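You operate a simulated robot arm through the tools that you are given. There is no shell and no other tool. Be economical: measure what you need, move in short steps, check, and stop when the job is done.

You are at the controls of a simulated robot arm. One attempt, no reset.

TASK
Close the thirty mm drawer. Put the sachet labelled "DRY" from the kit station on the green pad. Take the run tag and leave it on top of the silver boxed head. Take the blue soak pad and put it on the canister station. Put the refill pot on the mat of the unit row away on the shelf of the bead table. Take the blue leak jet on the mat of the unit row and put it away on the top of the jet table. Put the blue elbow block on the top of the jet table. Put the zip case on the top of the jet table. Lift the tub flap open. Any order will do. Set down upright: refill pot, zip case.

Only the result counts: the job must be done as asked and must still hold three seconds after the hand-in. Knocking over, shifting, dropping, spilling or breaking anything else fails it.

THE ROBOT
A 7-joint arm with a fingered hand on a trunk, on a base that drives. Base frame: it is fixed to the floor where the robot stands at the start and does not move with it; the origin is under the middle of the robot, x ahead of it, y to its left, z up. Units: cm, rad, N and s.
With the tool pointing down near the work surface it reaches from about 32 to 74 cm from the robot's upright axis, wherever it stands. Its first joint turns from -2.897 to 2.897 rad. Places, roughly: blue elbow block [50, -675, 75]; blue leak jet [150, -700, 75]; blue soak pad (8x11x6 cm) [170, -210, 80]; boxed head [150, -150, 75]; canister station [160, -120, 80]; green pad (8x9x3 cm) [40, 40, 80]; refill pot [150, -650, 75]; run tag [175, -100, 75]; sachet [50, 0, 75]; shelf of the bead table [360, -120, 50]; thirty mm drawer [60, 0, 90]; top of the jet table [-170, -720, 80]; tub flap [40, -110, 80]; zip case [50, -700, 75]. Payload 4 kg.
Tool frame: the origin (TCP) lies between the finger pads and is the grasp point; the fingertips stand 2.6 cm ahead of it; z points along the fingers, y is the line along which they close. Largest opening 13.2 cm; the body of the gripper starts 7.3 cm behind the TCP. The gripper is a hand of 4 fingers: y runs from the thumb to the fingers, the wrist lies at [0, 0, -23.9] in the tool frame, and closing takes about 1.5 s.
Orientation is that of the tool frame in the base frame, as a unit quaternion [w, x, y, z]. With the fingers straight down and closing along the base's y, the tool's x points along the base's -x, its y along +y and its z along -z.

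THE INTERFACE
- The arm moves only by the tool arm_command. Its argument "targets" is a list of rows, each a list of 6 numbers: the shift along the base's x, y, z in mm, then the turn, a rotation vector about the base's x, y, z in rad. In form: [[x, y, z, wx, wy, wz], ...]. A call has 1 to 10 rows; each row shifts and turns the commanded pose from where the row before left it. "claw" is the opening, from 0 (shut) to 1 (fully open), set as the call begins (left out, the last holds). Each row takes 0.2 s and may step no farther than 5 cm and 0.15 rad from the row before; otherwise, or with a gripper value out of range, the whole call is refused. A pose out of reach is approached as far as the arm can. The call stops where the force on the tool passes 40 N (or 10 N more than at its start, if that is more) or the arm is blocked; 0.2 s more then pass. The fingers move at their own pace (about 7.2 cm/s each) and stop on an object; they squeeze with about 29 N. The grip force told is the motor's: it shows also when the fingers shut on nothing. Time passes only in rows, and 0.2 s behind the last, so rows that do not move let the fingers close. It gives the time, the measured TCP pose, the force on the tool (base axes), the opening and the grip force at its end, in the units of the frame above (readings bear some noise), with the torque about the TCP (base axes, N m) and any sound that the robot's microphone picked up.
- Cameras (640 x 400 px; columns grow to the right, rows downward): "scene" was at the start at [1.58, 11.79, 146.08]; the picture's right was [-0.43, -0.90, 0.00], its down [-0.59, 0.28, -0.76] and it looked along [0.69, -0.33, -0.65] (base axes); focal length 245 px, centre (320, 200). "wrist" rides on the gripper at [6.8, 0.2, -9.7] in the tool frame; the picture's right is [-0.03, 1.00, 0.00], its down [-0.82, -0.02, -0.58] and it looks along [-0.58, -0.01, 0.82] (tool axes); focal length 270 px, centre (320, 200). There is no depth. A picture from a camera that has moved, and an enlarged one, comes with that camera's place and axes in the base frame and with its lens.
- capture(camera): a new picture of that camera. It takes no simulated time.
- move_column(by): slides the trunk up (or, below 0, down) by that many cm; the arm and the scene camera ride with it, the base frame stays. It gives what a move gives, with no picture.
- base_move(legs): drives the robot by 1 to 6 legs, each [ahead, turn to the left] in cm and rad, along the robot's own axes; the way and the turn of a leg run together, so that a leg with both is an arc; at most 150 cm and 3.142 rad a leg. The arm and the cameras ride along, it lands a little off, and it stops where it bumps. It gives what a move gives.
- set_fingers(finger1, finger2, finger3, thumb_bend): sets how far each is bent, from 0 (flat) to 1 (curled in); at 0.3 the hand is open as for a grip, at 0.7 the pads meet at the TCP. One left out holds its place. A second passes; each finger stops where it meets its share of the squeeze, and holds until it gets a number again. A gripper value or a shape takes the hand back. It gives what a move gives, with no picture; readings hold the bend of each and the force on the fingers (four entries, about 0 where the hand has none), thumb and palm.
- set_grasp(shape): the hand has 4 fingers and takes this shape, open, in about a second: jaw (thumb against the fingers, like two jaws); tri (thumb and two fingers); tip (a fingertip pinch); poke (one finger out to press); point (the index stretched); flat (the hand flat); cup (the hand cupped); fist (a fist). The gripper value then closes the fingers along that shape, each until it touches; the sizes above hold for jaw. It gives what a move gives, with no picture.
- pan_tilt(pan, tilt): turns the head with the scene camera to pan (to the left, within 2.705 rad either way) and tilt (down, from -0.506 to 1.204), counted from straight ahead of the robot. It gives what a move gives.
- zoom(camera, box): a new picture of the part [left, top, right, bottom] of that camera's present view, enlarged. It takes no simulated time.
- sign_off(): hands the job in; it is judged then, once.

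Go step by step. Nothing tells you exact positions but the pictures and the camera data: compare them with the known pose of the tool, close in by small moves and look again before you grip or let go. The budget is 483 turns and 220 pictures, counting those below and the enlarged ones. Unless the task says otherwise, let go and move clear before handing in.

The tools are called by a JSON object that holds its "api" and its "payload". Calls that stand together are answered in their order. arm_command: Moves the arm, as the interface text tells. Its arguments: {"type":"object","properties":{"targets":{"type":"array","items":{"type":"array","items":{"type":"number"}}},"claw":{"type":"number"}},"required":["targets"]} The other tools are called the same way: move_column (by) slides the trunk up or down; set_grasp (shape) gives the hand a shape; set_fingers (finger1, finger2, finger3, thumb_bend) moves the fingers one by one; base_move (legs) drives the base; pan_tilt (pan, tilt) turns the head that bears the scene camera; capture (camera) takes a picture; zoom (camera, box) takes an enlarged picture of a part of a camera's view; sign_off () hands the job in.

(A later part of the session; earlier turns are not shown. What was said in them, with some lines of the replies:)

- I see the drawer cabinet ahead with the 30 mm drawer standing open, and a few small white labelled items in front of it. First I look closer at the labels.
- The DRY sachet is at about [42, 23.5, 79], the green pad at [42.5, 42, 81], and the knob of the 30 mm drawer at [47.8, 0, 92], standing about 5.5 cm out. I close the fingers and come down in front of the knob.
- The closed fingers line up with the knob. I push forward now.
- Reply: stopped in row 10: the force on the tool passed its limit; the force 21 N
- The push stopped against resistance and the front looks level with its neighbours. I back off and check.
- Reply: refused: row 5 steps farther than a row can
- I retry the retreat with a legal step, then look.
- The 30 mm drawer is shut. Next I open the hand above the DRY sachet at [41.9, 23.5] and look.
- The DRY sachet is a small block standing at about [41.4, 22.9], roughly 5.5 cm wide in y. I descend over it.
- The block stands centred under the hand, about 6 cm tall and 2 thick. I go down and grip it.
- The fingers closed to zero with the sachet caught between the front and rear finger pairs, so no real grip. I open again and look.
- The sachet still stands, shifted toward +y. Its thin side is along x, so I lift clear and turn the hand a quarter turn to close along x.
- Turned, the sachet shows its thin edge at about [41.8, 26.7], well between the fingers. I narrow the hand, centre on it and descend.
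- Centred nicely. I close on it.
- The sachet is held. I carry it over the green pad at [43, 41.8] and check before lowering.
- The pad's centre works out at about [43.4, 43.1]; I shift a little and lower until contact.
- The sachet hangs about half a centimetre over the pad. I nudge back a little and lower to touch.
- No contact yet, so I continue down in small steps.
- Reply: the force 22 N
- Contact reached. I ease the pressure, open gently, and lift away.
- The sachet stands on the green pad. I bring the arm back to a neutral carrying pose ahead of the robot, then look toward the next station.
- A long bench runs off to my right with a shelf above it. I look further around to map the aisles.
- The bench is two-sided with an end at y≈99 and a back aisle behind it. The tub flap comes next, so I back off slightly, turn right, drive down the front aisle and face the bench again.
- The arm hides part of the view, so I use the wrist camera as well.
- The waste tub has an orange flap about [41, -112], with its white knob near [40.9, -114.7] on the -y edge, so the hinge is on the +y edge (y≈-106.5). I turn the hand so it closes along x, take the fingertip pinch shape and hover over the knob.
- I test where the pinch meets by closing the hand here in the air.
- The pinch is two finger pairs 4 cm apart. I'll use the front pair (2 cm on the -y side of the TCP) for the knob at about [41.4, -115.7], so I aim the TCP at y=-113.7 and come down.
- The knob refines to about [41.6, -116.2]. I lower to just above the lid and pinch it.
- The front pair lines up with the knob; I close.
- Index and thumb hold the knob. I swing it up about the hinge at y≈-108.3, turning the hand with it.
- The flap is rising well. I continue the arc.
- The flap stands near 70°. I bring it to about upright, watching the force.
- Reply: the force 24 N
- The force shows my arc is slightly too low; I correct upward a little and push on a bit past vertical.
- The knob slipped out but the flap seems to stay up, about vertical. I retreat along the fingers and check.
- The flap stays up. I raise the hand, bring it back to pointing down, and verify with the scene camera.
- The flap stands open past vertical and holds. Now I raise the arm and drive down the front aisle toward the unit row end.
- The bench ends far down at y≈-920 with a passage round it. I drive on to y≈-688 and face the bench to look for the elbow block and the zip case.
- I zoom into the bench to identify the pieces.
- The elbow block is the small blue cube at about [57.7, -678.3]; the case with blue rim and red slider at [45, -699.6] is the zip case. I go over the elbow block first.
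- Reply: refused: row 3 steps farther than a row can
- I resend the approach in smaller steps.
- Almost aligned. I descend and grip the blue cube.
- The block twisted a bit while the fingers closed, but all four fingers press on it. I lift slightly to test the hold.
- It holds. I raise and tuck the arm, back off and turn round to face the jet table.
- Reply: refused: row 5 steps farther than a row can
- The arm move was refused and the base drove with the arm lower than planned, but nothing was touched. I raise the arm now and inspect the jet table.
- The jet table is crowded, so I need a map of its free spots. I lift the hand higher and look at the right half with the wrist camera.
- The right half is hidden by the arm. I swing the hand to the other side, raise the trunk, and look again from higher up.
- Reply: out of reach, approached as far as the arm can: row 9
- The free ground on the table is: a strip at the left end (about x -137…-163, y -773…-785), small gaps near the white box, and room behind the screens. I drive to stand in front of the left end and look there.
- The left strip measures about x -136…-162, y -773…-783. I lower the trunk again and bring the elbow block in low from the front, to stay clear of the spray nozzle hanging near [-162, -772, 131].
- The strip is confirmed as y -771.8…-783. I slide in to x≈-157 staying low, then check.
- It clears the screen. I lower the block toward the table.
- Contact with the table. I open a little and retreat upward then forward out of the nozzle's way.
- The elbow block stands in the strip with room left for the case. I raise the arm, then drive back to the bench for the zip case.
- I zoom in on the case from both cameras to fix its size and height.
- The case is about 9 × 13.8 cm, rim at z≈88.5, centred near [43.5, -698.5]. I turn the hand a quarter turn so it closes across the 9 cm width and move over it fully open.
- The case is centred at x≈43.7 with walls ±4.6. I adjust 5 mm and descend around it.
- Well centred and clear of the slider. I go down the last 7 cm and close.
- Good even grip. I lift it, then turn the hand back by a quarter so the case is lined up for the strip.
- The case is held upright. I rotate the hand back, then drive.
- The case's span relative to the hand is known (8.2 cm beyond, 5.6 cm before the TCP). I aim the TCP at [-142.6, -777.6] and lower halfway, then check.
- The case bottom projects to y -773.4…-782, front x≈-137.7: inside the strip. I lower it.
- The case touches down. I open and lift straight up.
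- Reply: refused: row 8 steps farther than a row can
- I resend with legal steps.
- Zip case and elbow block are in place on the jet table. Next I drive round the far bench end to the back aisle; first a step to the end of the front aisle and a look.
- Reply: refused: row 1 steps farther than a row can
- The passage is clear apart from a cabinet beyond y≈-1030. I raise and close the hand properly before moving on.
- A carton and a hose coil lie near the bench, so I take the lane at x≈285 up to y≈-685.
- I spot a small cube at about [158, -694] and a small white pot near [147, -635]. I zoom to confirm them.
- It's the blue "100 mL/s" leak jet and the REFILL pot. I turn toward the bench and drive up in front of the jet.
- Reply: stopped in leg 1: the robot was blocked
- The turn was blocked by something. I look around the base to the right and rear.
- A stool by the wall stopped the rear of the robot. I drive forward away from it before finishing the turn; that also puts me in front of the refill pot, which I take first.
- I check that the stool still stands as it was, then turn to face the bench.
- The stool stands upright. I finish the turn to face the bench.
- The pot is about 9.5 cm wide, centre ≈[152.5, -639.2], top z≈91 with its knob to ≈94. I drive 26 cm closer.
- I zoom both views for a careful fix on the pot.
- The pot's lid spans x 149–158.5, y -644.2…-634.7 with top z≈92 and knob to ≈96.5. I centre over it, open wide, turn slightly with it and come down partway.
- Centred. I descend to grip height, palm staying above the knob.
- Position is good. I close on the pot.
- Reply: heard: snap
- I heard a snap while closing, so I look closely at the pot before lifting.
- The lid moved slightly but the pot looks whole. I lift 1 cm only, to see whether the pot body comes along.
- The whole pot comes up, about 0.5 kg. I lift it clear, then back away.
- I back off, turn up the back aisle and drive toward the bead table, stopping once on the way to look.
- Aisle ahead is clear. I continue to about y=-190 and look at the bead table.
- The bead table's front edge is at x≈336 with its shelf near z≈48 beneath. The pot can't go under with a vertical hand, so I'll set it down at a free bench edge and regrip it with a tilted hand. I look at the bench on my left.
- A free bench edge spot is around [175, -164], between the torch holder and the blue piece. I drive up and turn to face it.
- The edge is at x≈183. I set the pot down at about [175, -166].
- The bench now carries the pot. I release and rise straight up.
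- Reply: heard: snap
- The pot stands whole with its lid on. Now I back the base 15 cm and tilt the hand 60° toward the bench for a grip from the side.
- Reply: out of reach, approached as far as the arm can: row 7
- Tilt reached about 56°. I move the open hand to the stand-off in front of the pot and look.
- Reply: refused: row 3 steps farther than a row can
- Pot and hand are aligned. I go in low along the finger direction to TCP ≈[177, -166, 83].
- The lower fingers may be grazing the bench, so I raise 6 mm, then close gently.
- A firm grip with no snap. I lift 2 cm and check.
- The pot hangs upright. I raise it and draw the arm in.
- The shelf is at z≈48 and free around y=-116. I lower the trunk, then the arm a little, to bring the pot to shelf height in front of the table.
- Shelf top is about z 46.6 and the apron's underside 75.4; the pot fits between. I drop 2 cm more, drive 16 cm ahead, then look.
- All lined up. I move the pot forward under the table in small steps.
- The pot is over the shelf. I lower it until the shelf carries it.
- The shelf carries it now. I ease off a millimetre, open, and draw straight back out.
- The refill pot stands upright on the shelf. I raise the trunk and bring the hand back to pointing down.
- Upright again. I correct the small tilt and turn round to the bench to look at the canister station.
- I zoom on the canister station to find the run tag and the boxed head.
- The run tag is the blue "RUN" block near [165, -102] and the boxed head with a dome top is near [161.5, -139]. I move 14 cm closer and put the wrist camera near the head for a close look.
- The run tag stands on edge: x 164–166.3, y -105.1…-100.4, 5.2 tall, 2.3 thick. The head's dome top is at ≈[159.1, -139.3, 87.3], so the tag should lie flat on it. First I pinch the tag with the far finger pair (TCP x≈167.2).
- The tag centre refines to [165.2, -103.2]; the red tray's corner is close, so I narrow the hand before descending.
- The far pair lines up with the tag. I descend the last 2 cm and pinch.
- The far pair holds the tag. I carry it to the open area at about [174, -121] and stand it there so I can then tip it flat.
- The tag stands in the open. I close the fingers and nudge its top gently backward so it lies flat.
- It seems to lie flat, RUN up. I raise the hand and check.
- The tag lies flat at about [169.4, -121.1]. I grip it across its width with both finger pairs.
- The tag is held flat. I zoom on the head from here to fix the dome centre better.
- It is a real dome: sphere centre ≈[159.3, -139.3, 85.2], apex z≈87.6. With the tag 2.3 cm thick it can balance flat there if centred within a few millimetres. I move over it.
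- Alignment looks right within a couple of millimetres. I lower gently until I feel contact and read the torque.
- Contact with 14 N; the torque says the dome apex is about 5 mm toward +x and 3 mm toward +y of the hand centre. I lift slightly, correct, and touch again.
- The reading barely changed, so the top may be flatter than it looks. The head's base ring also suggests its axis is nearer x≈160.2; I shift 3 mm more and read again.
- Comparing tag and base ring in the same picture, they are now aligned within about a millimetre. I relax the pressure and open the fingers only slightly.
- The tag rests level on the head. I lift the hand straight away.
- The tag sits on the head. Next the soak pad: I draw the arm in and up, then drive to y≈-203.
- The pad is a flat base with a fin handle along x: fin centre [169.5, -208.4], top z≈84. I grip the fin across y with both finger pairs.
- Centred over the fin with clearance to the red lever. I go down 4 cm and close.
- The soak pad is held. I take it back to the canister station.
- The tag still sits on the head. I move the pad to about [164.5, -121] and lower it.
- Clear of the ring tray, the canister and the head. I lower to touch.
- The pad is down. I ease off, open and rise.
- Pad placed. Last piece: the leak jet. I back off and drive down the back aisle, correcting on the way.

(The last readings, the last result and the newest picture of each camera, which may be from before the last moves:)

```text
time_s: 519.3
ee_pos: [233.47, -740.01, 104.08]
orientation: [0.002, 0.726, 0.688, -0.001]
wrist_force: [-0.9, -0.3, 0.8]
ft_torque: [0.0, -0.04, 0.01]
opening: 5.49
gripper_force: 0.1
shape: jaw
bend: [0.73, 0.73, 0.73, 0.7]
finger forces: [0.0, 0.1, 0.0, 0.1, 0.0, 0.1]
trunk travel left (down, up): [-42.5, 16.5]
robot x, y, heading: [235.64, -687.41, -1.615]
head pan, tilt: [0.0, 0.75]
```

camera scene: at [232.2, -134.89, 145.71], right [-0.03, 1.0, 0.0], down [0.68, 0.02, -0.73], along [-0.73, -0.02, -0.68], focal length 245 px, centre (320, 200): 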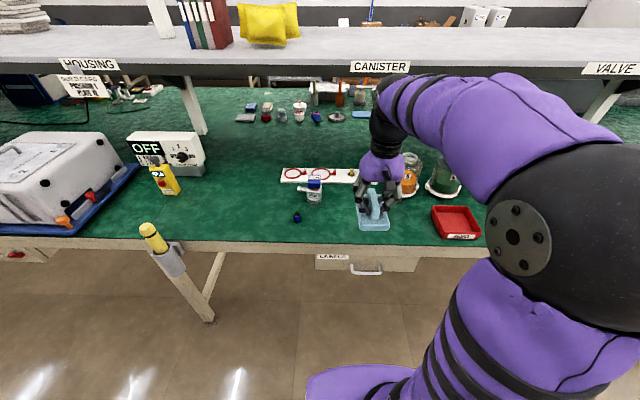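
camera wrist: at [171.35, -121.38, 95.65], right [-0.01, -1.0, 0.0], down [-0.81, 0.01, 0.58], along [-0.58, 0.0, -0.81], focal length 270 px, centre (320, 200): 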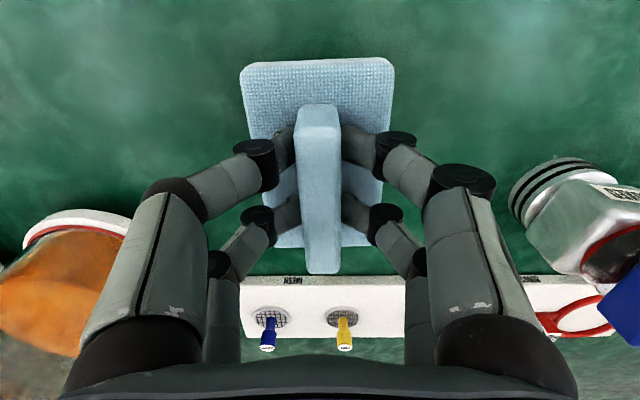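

{"api": "base_move", "payload": {"legs": [[0, -1.527]]}}

{"api": "capture", "payload": {"camera": "wrist"}}

{"api": "capture", "payload": {"camera": "scene"}}

```text
time_s: 523.3
ee_pos: [183.22, -689.51, 104.01]
orientation: [0.0, 1.0, 0.012, -0.002]
wrist_force: [-0.2, 0.5, 0.3]
ft_torque: [0.02, 0.03, 0.01]
opening: 5.51
gripper_force: 0.1
shape: jaw
bend: [0.73, 0.73, 0.73, 0.7]
finger forces: [0.0, 0.0, 0.1, 0.0, 0.0, 0.0]
trunk travel left (down, up): [-42.5, 16.5]
robot x, y, heading: [235.39, -687.67, -3.106]
head pan, tilt: [0.0, 0.75]
```

```text
40 pictures are left
camera wrist: at [190.04, -689.69, 113.69], right [0.0, -1.0, 0.0], down [-0.81, 0.0, 0.58], along [-0.58, 0.0, -0.81], focal length 270 px, centre (320, 200)
```

wrist: 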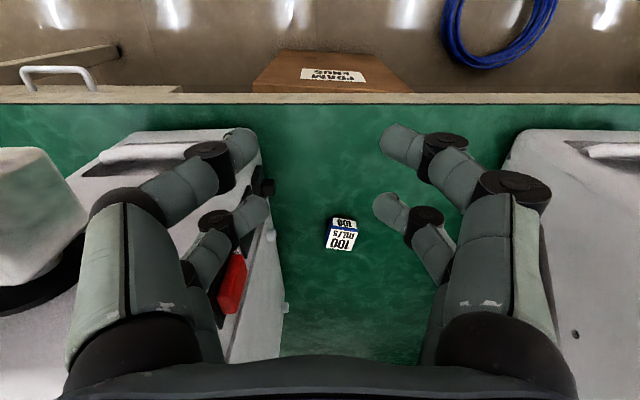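

```text
39 pictures are left
camera scene: at [233.62, -702.9, 145.7], right [-0.03, 1.0, 0.0], down [0.68, 0.02, -0.73], along [-0.73, -0.02, -0.68], focal length 245 px, centre (320, 200)
```

scene: 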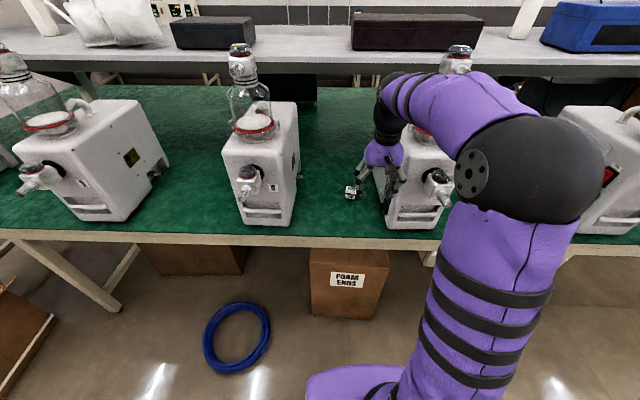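

The jet is at about [159.6, -693.3], 10 cm from unit 7's side. I drive 12 cm closer and hover over it.

{"api": "base_move", "payload": {"legs": [[12, -0.03]]}}

{"api": "arm_command", "payload": {"targets": [[-30, -20, 0, 0, 0, 0], [-40, -20, 0, 0, 0, 0], [-40, 0, -20, 0, 0, 0], [0, 0, -40, 0, 0, 0], [0, 0, -40, 0, 0, 0], [0, 0, 0, 0, 0, 0]], "claw": 0.5}}

{"api": "capture", "payload": {"camera": "wrist"}}

```text
time_s: 524.6
ee_pos: [171.1, -688.25, 104.0]
orientation: [0.001, 1.0, -0.004, -0.003]
wrist_force: [0.3, -0.7, -0.7]
ft_torque: [-0.01, -0.02, -0.02]
opening: 5.5
gripper_force: 0.1
shape: jaw
bend: [0.73, 0.73, 0.73, 0.7]
finger forces: [0.0, 0.0, 0.0, 0.0, 0.1, 0.1]
trunk travel left (down, up): [-42.5, 16.5]
robot x, y, heading: [223.67, -688.13, -3.14]
head pan, tilt: [0.0, 0.75]
```

```text
time_s: 526.0
ee_pos: [159.9, -692.25, 94.25]
orientation: [0.0, 1.0, -0.003, -0.001]
wrist_force: [-0.2, -1.1, 0.1]
ft_torque: [0.01, -0.03, 0.02]
opening: 6.54
gripper_force: 0.2
shape: jaw
bend: [0.73, 0.73, 0.73, 0.7]
finger forces: [0.0, 0.1, 0.0, 0.0, 0.0, 0.0]
trunk travel left (down, up): [-42.5, 16.5]
robot x, y, heading: [223.83, -687.74, -3.136]
head pan, tilt: [0.0, 0.75]
```

```text
38 pictures are left
camera wrist: at [166.89, -692.61, 103.83], right [-0.03, -1.0, 0.0], down [-0.81, 0.03, 0.58], along [-0.58, 0.02, -0.81], focal length 270 px, centre (320, 200)
```

wrist: 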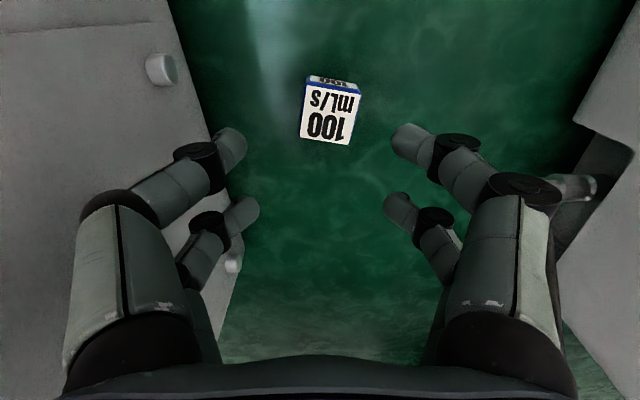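

The jet's top is at [159.9, -693.2], about 4.2 cm, turned by about -0.08 rad. I align, narrow the hand and descend.

{"api": "arm_command", "payload": {"targets": [[0, -10, 0, 0, 0, -0.08], [0, 0, 0, 0, 0, 0], [0, 0, -40, 0, 0, 0], [0, 0, -45, 0, 0, 0], [0, 0, -25, 0, 0, 0], [0, 0, 0, 0, 0, 0]], "claw": 0.43}}

{"api": "capture", "payload": {"camera": "wrist"}}

```text
time_s: 527.4
ee_pos: [159.84, -693.33, 83.08]
orientation: [0.0, 0.999, -0.043, -0.002]
wrist_force: [1.0, -0.8, -0.6]
ft_torque: [-0.04, 0.0, -0.03]
opening: 5.77
gripper_force: 0.0
shape: jaw
bend: [0.73, 0.73, 0.73, 0.7]
finger forces: [0.1, 0.1, 0.0, 0.0, 0.0, 0.0]
trunk travel left (down, up): [-42.5, 16.5]
robot x, y, heading: [223.98, -687.77, -3.143]
head pan, tilt: [0.0, 0.75]
```

```text
37 pictures are left
camera wrist: at [166.7, -694.1, 92.75], right [-0.11, -0.99, 0.0], down [-0.81, 0.09, 0.58], along [-0.58, 0.06, -0.81], focal length 270 px, centre (320, 200)
```

wrist: 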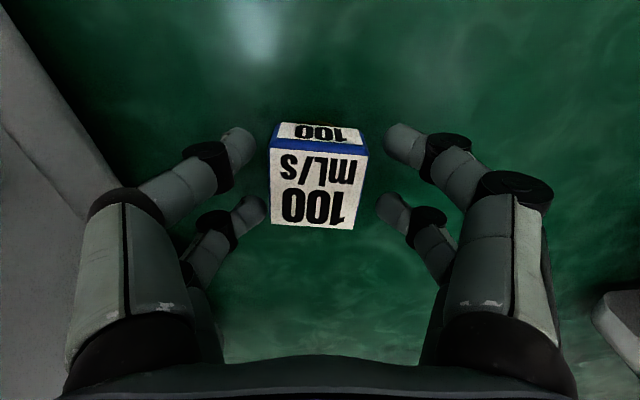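

{"api": "arm_command", "payload": {"targets": [[0, 0, -10, 0, 0, -0.05], [0, 0, -10, 0, 0, 0], [0, 0, 0, 0, 0, 0]]}}

{"api": "arm_command", "payload": {"targets": [[0, 0, 0, 0, 0, 0], [0, 0, 0, 0, 0, 0], [0, 0, 0, 0, 0, 0], [0, 0, 0, 0, 0, 0], [0, 0, 0, 0, 0, 0], [0, 0, 0, 0, 0, 0]], "claw": 0}}

{"api": "arm_command", "payload": {"targets": [[0, 0, 30, 0, 0, 0], [0, 0, 45, 0, 0, 0], [0, 0, 45, 0, 0, 0], [0, 0, 45, 0, 0, 0], [0, 0, 45, 0, 0, 0], [0, 0, 30, 0, 0, 0.05], [30, 0, 0, 0, 0, 0.08], [45, 0, 0, 0, 0, 0], [45, 10, 0, 0, 0, 0], [0, 0, 0, 0, 0, 0]]}}

{"api": "capture", "payload": {"camera": "wrist"}}

```text
time_s: 528.2
ee_pos: [159.93, -693.15, 81.12]
orientation: [0.0, 0.998, -0.069, 0.0]
wrist_force: [-0.1, -0.4, 0.0]
ft_torque: [-0.01, 0.01, 0.02]
opening: 5.72
gripper_force: 0.0
shape: jaw
bend: [0.73, 0.73, 0.73, 0.7]
finger forces: [0.0, 0.1, 0.0, 0.0, 0.1, 0.0]
trunk travel left (down, up): [-42.5, 16.5]
robot x, y, heading: [223.62, -687.97, -3.142]
head pan, tilt: [0.0, 0.75]
```

```text
time_s: 529.6
ee_pos: [159.94, -693.27, 81.13]
orientation: [0.002, 0.998, -0.068, -0.003]
wrist_force: [0.3, 0.4, 0.0]
ft_torque: [-0.01, 0.03, -0.02]
opening: 3.91
gripper_force: 29.3
shape: jaw
bend: [0.74, 0.74, 0.74, 0.7]
finger forces: [26.3, 26.3, 26.2, 0.0, 26.6, 0.0]
trunk travel left (down, up): [-42.5, 16.5]
robot x, y, heading: [223.44, -687.92, -3.136]
head pan, tilt: [0.0, 0.75]
```

```text
time_s: 531.8
ee_pos: [172.14, -692.16, 105.29]
orientation: [0.001, 1.0, -0.004, -0.002]
wrist_force: [0.1, 0.0, -0.5]
ft_torque: [0.03, 0.01, -0.02]
opening: 3.9
gripper_force: 29.6
shape: jaw
bend: [0.74, 0.74, 0.74, 0.7]
finger forces: [26.2, 26.4, 26.1, 0.0, 26.7, 0.0]
trunk travel left (down, up): [-42.5, 16.5]
robot x, y, heading: [223.57, -687.97, -3.14]
head pan, tilt: [0.0, 0.75]
```

```text
36 pictures are left
camera wrist: at [178.91, -692.53, 114.91], right [-0.03, -1.0, 0.0], down [-0.81, 0.03, 0.58], along [-0.58, 0.02, -0.81], focal length 270 px, centre (320, 200)
```

wrist: 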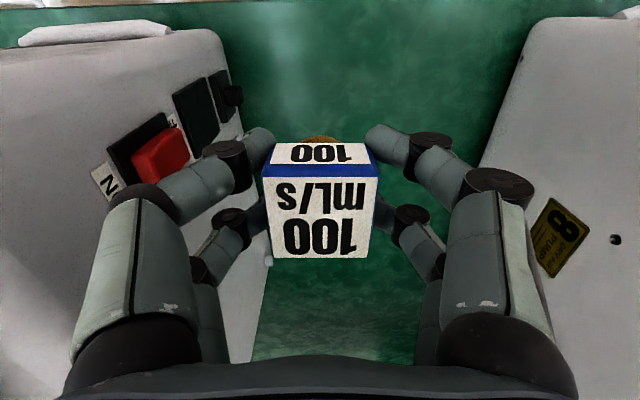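

The jet is held firmly. I back out and drive round the far bench end toward the jet table.

{"api": "base_move", "payload": {"legs": [[-22, 0], [0, 1.82], [115, 0], [0, -0.25], [150, 0], [18, 0]]}}

```text
time_s: 552.1
ee_pos: [282.36, -1015.1, 105.34]
orientation: [0.002, 0.699, 0.715, -0.001]
wrist_force: [0.5, 0.2, -1.6]
ft_torque: [-0.01, -0.01, 0.0]
opening: 3.87
gripper_force: 28.9
shape: jaw
bend: [0.74, 0.74, 0.74, 0.7]
finger forces: [26.4, 26.5, 26.3, 0.0, 26.7, 0.1]
trunk travel left (down, up): [-42.5, 16.5]
robot x, y, heading: [276.96, -963.26, -1.547]
head pan, tilt: [0.0, 0.75]
```

{"api": "base_move", "payload": {"legs": [[0, -1.585], [150, 0], [150, 0], [18, 0]]}}

```text
time_s: 571.6
ee_pos: [-93.72, -951.56, 105.34]
orientation: [0.001, 1.0, -0.031, -0.002]
wrist_force: [0.1, -0.3, -0.7]
ft_torque: [-0.01, 0.0, 0.02]
opening: 3.88
gripper_force: 28.9
shape: jaw
bend: [0.74, 0.74, 0.74, 0.7]
finger forces: [26.3, 26.4, 26.1, 0.0, 26.6, 0.0]
trunk travel left (down, up): [-42.5, 16.5]
robot x, y, heading: [-41.83, -949.81, 3.088]
head pan, tilt: [0.0, 0.75]
```

{"api": "base_move", "payload": {"legs": [[0, -1.51], [130, 0], [122, 0]]}}

```text
time_s: 587.6
ee_pos: [-54.48, -647.31, 105.27]
orientation: [-0.001, 0.719, -0.695, -0.002]
wrist_force: [-0.1, 0.5, -0.5]
ft_torque: [0.0, -0.01, -0.02]
opening: 3.86
gripper_force: 29.0
shape: jaw
bend: [0.74, 0.74, 0.74, 0.7]
finger forces: [26.2, 26.4, 26.0, 0.0, 26.6, 0.0]
trunk travel left (down, up): [-42.5, 16.5]
robot x, y, heading: [-48.07, -699.03, 1.61]
head pan, tilt: [0.0, 0.75]
```

{"api": "base_move", "payload": {"legs": [[0, 1.53], [26, 0]]}}

{"api": "capture", "payload": {"camera": "wrist"}}

{"api": "capture", "payload": {"camera": "scene"}}

```text
time_s: 593.1
ee_pos: [-125.18, -701.66, 105.22]
orientation: [0.001, 1.0, -0.012, -0.001]
wrist_force: [-0.3, -0.1, -0.3]
ft_torque: [-0.01, 0.0, 0.03]
opening: 3.87
gripper_force: 29.1
shape: jaw
bend: [0.74, 0.74, 0.74, 0.7]
finger forces: [26.5, 26.4, 26.2, 0.0, 26.5, 0.1]
trunk travel left (down, up): [-42.5, 16.5]
robot x, y, heading: [-73.82, -698.03, 3.12]
head pan, tilt: [0.0, 0.75]
```

```text
35 pictures are left
camera wrist: at [-118.39, -702.07, 114.89], right [-0.05, -1.0, 0.0], down [-0.81, 0.04, 0.58], along [-0.58, 0.03, -0.81], focal length 270 px, centre (320, 200)
```

wrist: 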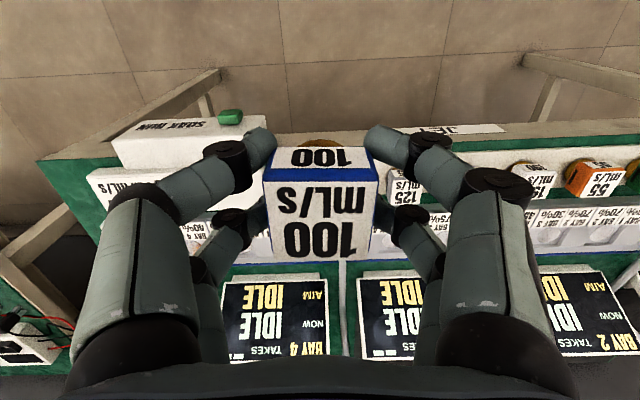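

```text
34 pictures are left
camera scene: at [-76.41, -713.34, 145.7], right [0.02, 1.0, 0.0], down [0.68, -0.01, -0.73], along [-0.73, 0.01, -0.68], focal length 245 px, centre (320, 200)
```

scene: 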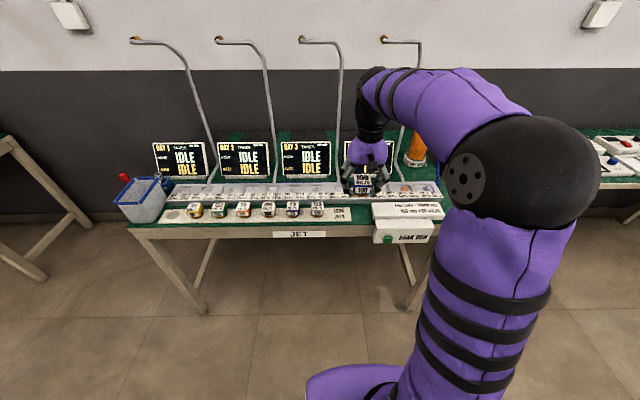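

The case and block are still in place. I zoom on the gap between the jets' tray and the white box.

{"api": "zoom", "payload": {"camera": "scene", "box": [300, 170, 440, 250]}}

```text
4.57 times, centred on (370, 210) of scene
camera zoom: at [-76.41, -713.34, 145.7], right [0.02, 1.0, 0.0], down [0.68, -0.01, -0.73], along [-0.73, 0.01, -0.68], focal length 1121 px, centre (91, 154)
```

zoom: 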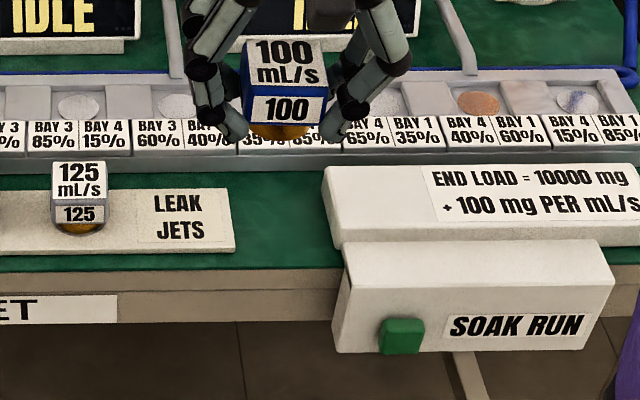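

The gap is x -135…-146, y -701…-692.6. I turn the hand a quarter so the fingers open along x, then move over the gap's centre [-140.4, -696.8].

{"api": "arm_command", "payload": {"targets": [[0, 0, 0, 0, 0, 0.15], [0, 0, 0, 0, 0, 0.15], [0, 0, 0, 0, 0, 0.15], [0, 0, 0, 0, 0, 0.15], [0, 0, 0, 0, 0, 0.15], [0, 0, 0, 0, 0, 0.15], [0, 0, 0, 0, 0, 0.15], [0, 0, 0, 0, 0, 0.15], [0, 0, 0, 0, 0, 0.15], [0, 0, 0, 0, 0, 0.15]]}}

{"api": "arm_command", "payload": {"targets": [[0, 0, 0, 0, 0, 0.095], [-40, 15, 0, 0, 0, 0], [-45, 20, 0, 0, 0, 0], [-45, 14, 0, 0, 0, 0], [-22, 0, -30, 0, 0, 0], [0, 0, -45, 0, 0, 0], [0, 0, -45, 0, 0, 0], [0, 0, 0, 0, 0, 0]]}}

{"api": "capture", "payload": {"camera": "wrist"}}

{"api": "zoom", "payload": {"camera": "scene", "box": [300, 150, 440, 250]}}

```text
time_s: 595.3
ee_pos: [-125.18, -701.68, 105.32]
orientation: [0.002, 0.739, 0.674, 0.0]
wrist_force: [-0.8, 0.6, -1.0]
ft_torque: [0.0, 0.01, -0.01]
opening: 3.86
gripper_force: 28.4
shape: jaw
bend: [0.74, 0.74, 0.74, 0.7]
finger forces: [26.5, 26.4, 26.2, 0.0, 26.5, 0.0]
trunk travel left (down, up): [-42.5, 16.5]
robot x, y, heading: [-73.95, -698.43, 3.121]
head pan, tilt: [0.0, 0.75]
```

```text
time_s: 597.1
ee_pos: [-140.39, -696.86, 93.25]
orientation: [0.002, 0.708, 0.706, -0.001]
wrist_force: [0.2, 0.6, 0.1]
ft_torque: [0.02, -0.01, 0.02]
opening: 3.88
gripper_force: 28.8
shape: jaw
bend: [0.74, 0.74, 0.74, 0.7]
finger forces: [26.5, 26.5, 26.4, 0.0, 26.5, 0.1]
trunk travel left (down, up): [-42.5, 16.5]
robot x, y, heading: [-73.66, -698.24, 3.122]
head pan, tilt: [0.0, 0.75]
```

```text
32 pictures are left
camera wrist: at [-140.13, -690.09, 102.89], right [1.0, -0.03, 0.0], down [-0.02, -0.81, 0.58], along [-0.01, -0.58, -0.81], focal length 270 px, centre (320, 200)
```

wrist: 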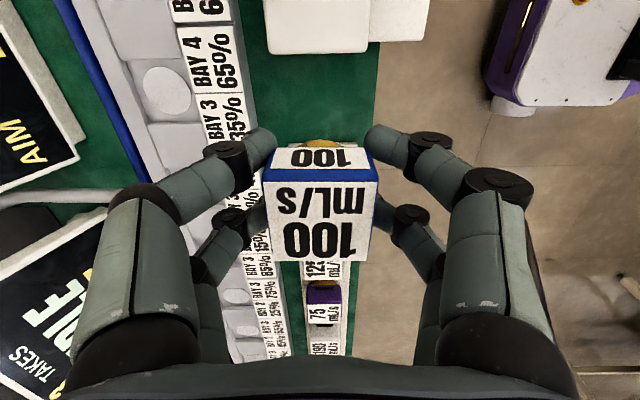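

```text
4.00 times, centred on (370, 200) of scene
camera zoom: at [-76.41, -713.33, 145.7], right [0.02, 1.0, 0.0], down [0.68, -0.01, -0.73], along [-0.73, 0.01, -0.68], focal length 981 px, centre (120, 200)
```

zoom: 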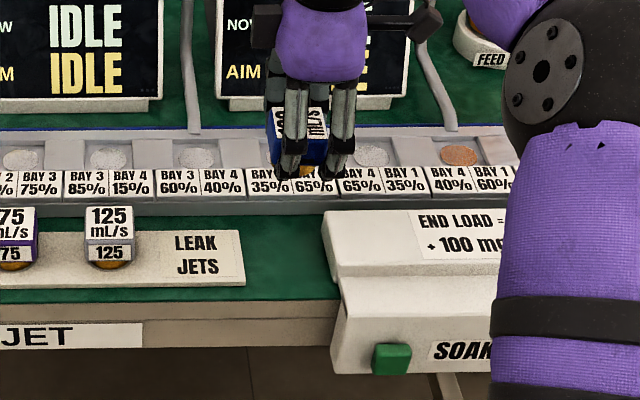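

Both views agree the spot is free. I lower the jet.

{"api": "arm_command", "payload": {"targets": [[0, 0, -40, 0, 0, 0], [0, 0, -40, 0, 0, 0], [0, 0, -25, 0, 0, 0], [0, 0, -8, 0, 0, 0], [0, 0, 0, 0, 0, 0]]}}

{"api": "zoom", "payload": {"camera": "scene", "box": [300, 150, 440, 250]}}

```text
time_s: 598.3
ee_pos: [-140.2, -696.77, 81.94]
orientation: [0.002, 0.708, 0.706, -0.001]
wrist_force: [0.8, -0.4, -1.1]
ft_torque: [-0.02, 0.01, -0.04]
opening: 3.87
gripper_force: 28.8
shape: jaw
bend: [0.74, 0.74, 0.74, 0.7]
finger forces: [26.7, 26.5, 26.4, 0.0, 26.5, 0.0]
trunk travel left (down, up): [-42.5, 16.5]
robot x, y, heading: [-73.9, -698.48, 3.123]
head pan, tilt: [0.0, 0.75]
```

```text
4.00 times, centred on (370, 200) of scene
camera zoom: at [-76.39, -713.34, 145.7], right [0.02, 1.0, 0.0], down [0.68, -0.01, -0.73], along [-0.73, 0.01, -0.68], focal length 981 px, centre (120, 200)
```

zoom: 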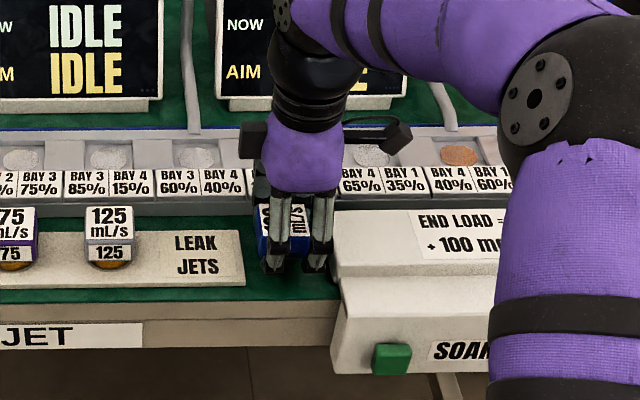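

The fingers are a bit close to the white box; I shift 7 mm away from it, then lower to contact.

{"api": "arm_command", "payload": {"targets": [[0, -7, 0, 0, 0, 0], [0, 0, -4, 0, 0, 0], [0, 0, -3, 0, 0, 0], [0, 0, 0, 0, 0, 0]]}}

```text
time_s: 599.3
ee_pos: [-140.35, -697.55, 81.18]
orientation: [0.002, 0.708, 0.707, -0.001]
wrist_force: [0.3, -0.1, -1.2]
ft_torque: [0.01, 0.01, 0.0]
opening: 3.89
gripper_force: 29.3
shape: jaw
bend: [0.74, 0.74, 0.74, 0.7]
finger forces: [26.5, 26.5, 26.3, 0.0, 26.6, 0.0]
trunk travel left (down, up): [-42.5, 16.5]
robot x, y, heading: [-74.01, -698.1, 3.124]
head pan, tilt: [0.0, 0.75]
```

{"api": "arm_command", "payload": {"targets": [[0, 0, -2, 0, 0, 0], [0, 0, -2, 0, 0, 0], [0, 0, 0, 0, 0, 0]]}}

```text
time_s: 600.1
ee_pos: [-140.34, -697.5, 81.07]
orientation: [0.0, 0.708, 0.707, -0.002]
wrist_force: [0.3, -0.4, 10.5]
ft_torque: [0.07, 0.0, 0.0]
opening: 3.88
gripper_force: 29.2
shape: jaw
bend: [0.74, 0.74, 0.74, 0.7]
finger forces: [27.7, 27.2, 26.9, 0.1, 27.6, 0.0]
trunk travel left (down, up): [-42.5, 16.5]
robot x, y, heading: [-73.21, -698.0, 3.126]
head pan, tilt: [0.0, 0.75]
```

Contact. I open slightly and lift away.

{"api": "arm_command", "payload": {"targets": [[0, 0, 1, 0, 0, 0], [0, 0, 0, 0, 0, 0], [0, 0, 0, 0, 0, 0], [0, 0, 0, 0, 0, 0], [0, 0, 30, 0, 0, 0], [0, 0, 45, 0, 0, 0], [0, 0, 45, 0, 0, 0], [30, 0, 35, 0, 0, 0], [40, 0, 25, 0, 0, 0], [0, 0, 0, 0, 0, 0]], "claw": 0.4}}

{"api": "base_move", "payload": {"legs": [[-30, 0]]}}

{"api": "capture", "payload": {"camera": "scene"}}

```text
time_s: 602.3
ee_pos: [-133.29, -697.41, 98.88]
orientation: [0.003, 0.707, 0.707, -0.001]
wrist_force: [1.3, 0.6, -0.7]
ft_torque: [-0.01, 0.02, 0.0]
opening: 5.26
gripper_force: 0.2
shape: jaw
bend: [0.73, 0.73, 0.73, 0.7]
finger forces: [0.0, 0.0, 0.1, 0.0, 0.1, 0.1]
trunk travel left (down, up): [-42.5, 16.5]
robot x, y, heading: [-73.49, -698.14, 3.125]
head pan, tilt: [0.0, 0.75]
```

```text
time_s: 604.4
ee_pos: [-103.92, -697.99, 98.87]
orientation: [0.002, 0.707, 0.708, -0.001]
wrist_force: [-0.8, 0.2, -0.1]
ft_torque: [-0.02, -0.01, -0.02]
opening: 5.27
gripper_force: 0.0
shape: jaw
bend: [0.73, 0.73, 0.73, 0.7]
finger forces: [0.0, 0.0, 0.1, 0.0, 0.0, 0.0]
trunk travel left (down, up): [-42.5, 16.5]
robot x, y, heading: [-44.17, -698.87, 3.123]
head pan, tilt: [0.0, 0.75]
```

```text
29 pictures are left
camera scene: at [-46.81, -713.88, 145.71], right [0.02, 1.0, 0.0], down [0.68, -0.01, -0.73], along [-0.73, 0.01, -0.68], focal length 245 px, centre (320, 200)
```

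scene: 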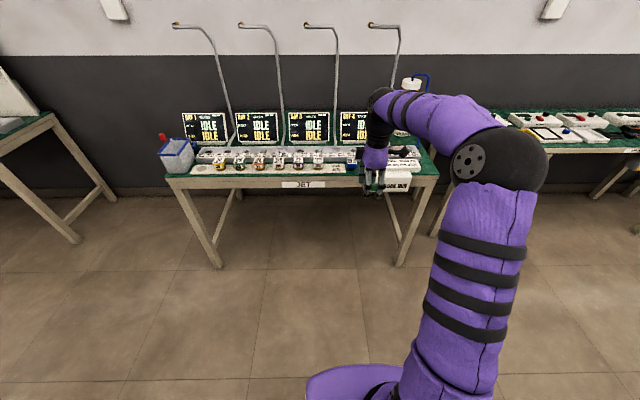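

{"api": "zoom", "payload": {"camera": "scene", "box": [310, 130, 430, 200]}}

{"api": "zoom", "payload": {"camera": "scene", "box": [150, 110, 270, 190]}}

```text
5.33 times, centred on (370, 165) of scene
camera zoom: at [-46.81, -713.88, 145.71], right [0.02, 1.0, 0.0], down [0.68, -0.01, -0.73], along [-0.73, 0.01, -0.68], focal length 1308 px, centre (53, 387)
```

zoom: 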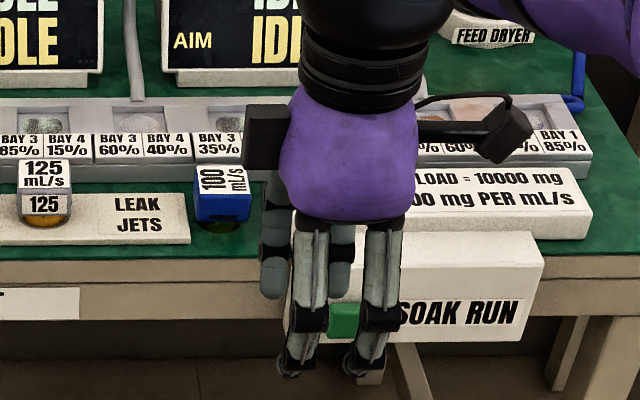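

```text
5.00 times, centred on (210, 150) of scene
camera zoom: at [-46.81, -713.88, 145.71], right [0.02, 1.0, 0.0], down [0.68, -0.01, -0.73], along [-0.73, 0.01, -0.68], focal length 1226 px, centre (870, 450)
```

zoom: 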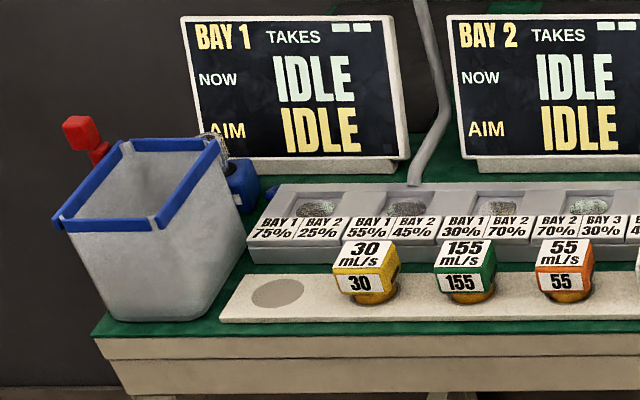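

All nine jobs are in place as far as the pictures show, and the hand is empty and clear, so I hand in.

{"api": "sign_off", "payload": {}}

```text
The job is handed in.
```

I finished all nine tasks and handed the job in, with the hand empty and clear. I could not check two things:
- **Stool:** the base stopped against the stool in the back aisle. It was still standing afterwards, but I can't tell whether it moved.
- **Refill pot:** it made a snapping sound when I gripped it and again when I let go. It looked whole, with its lid on.
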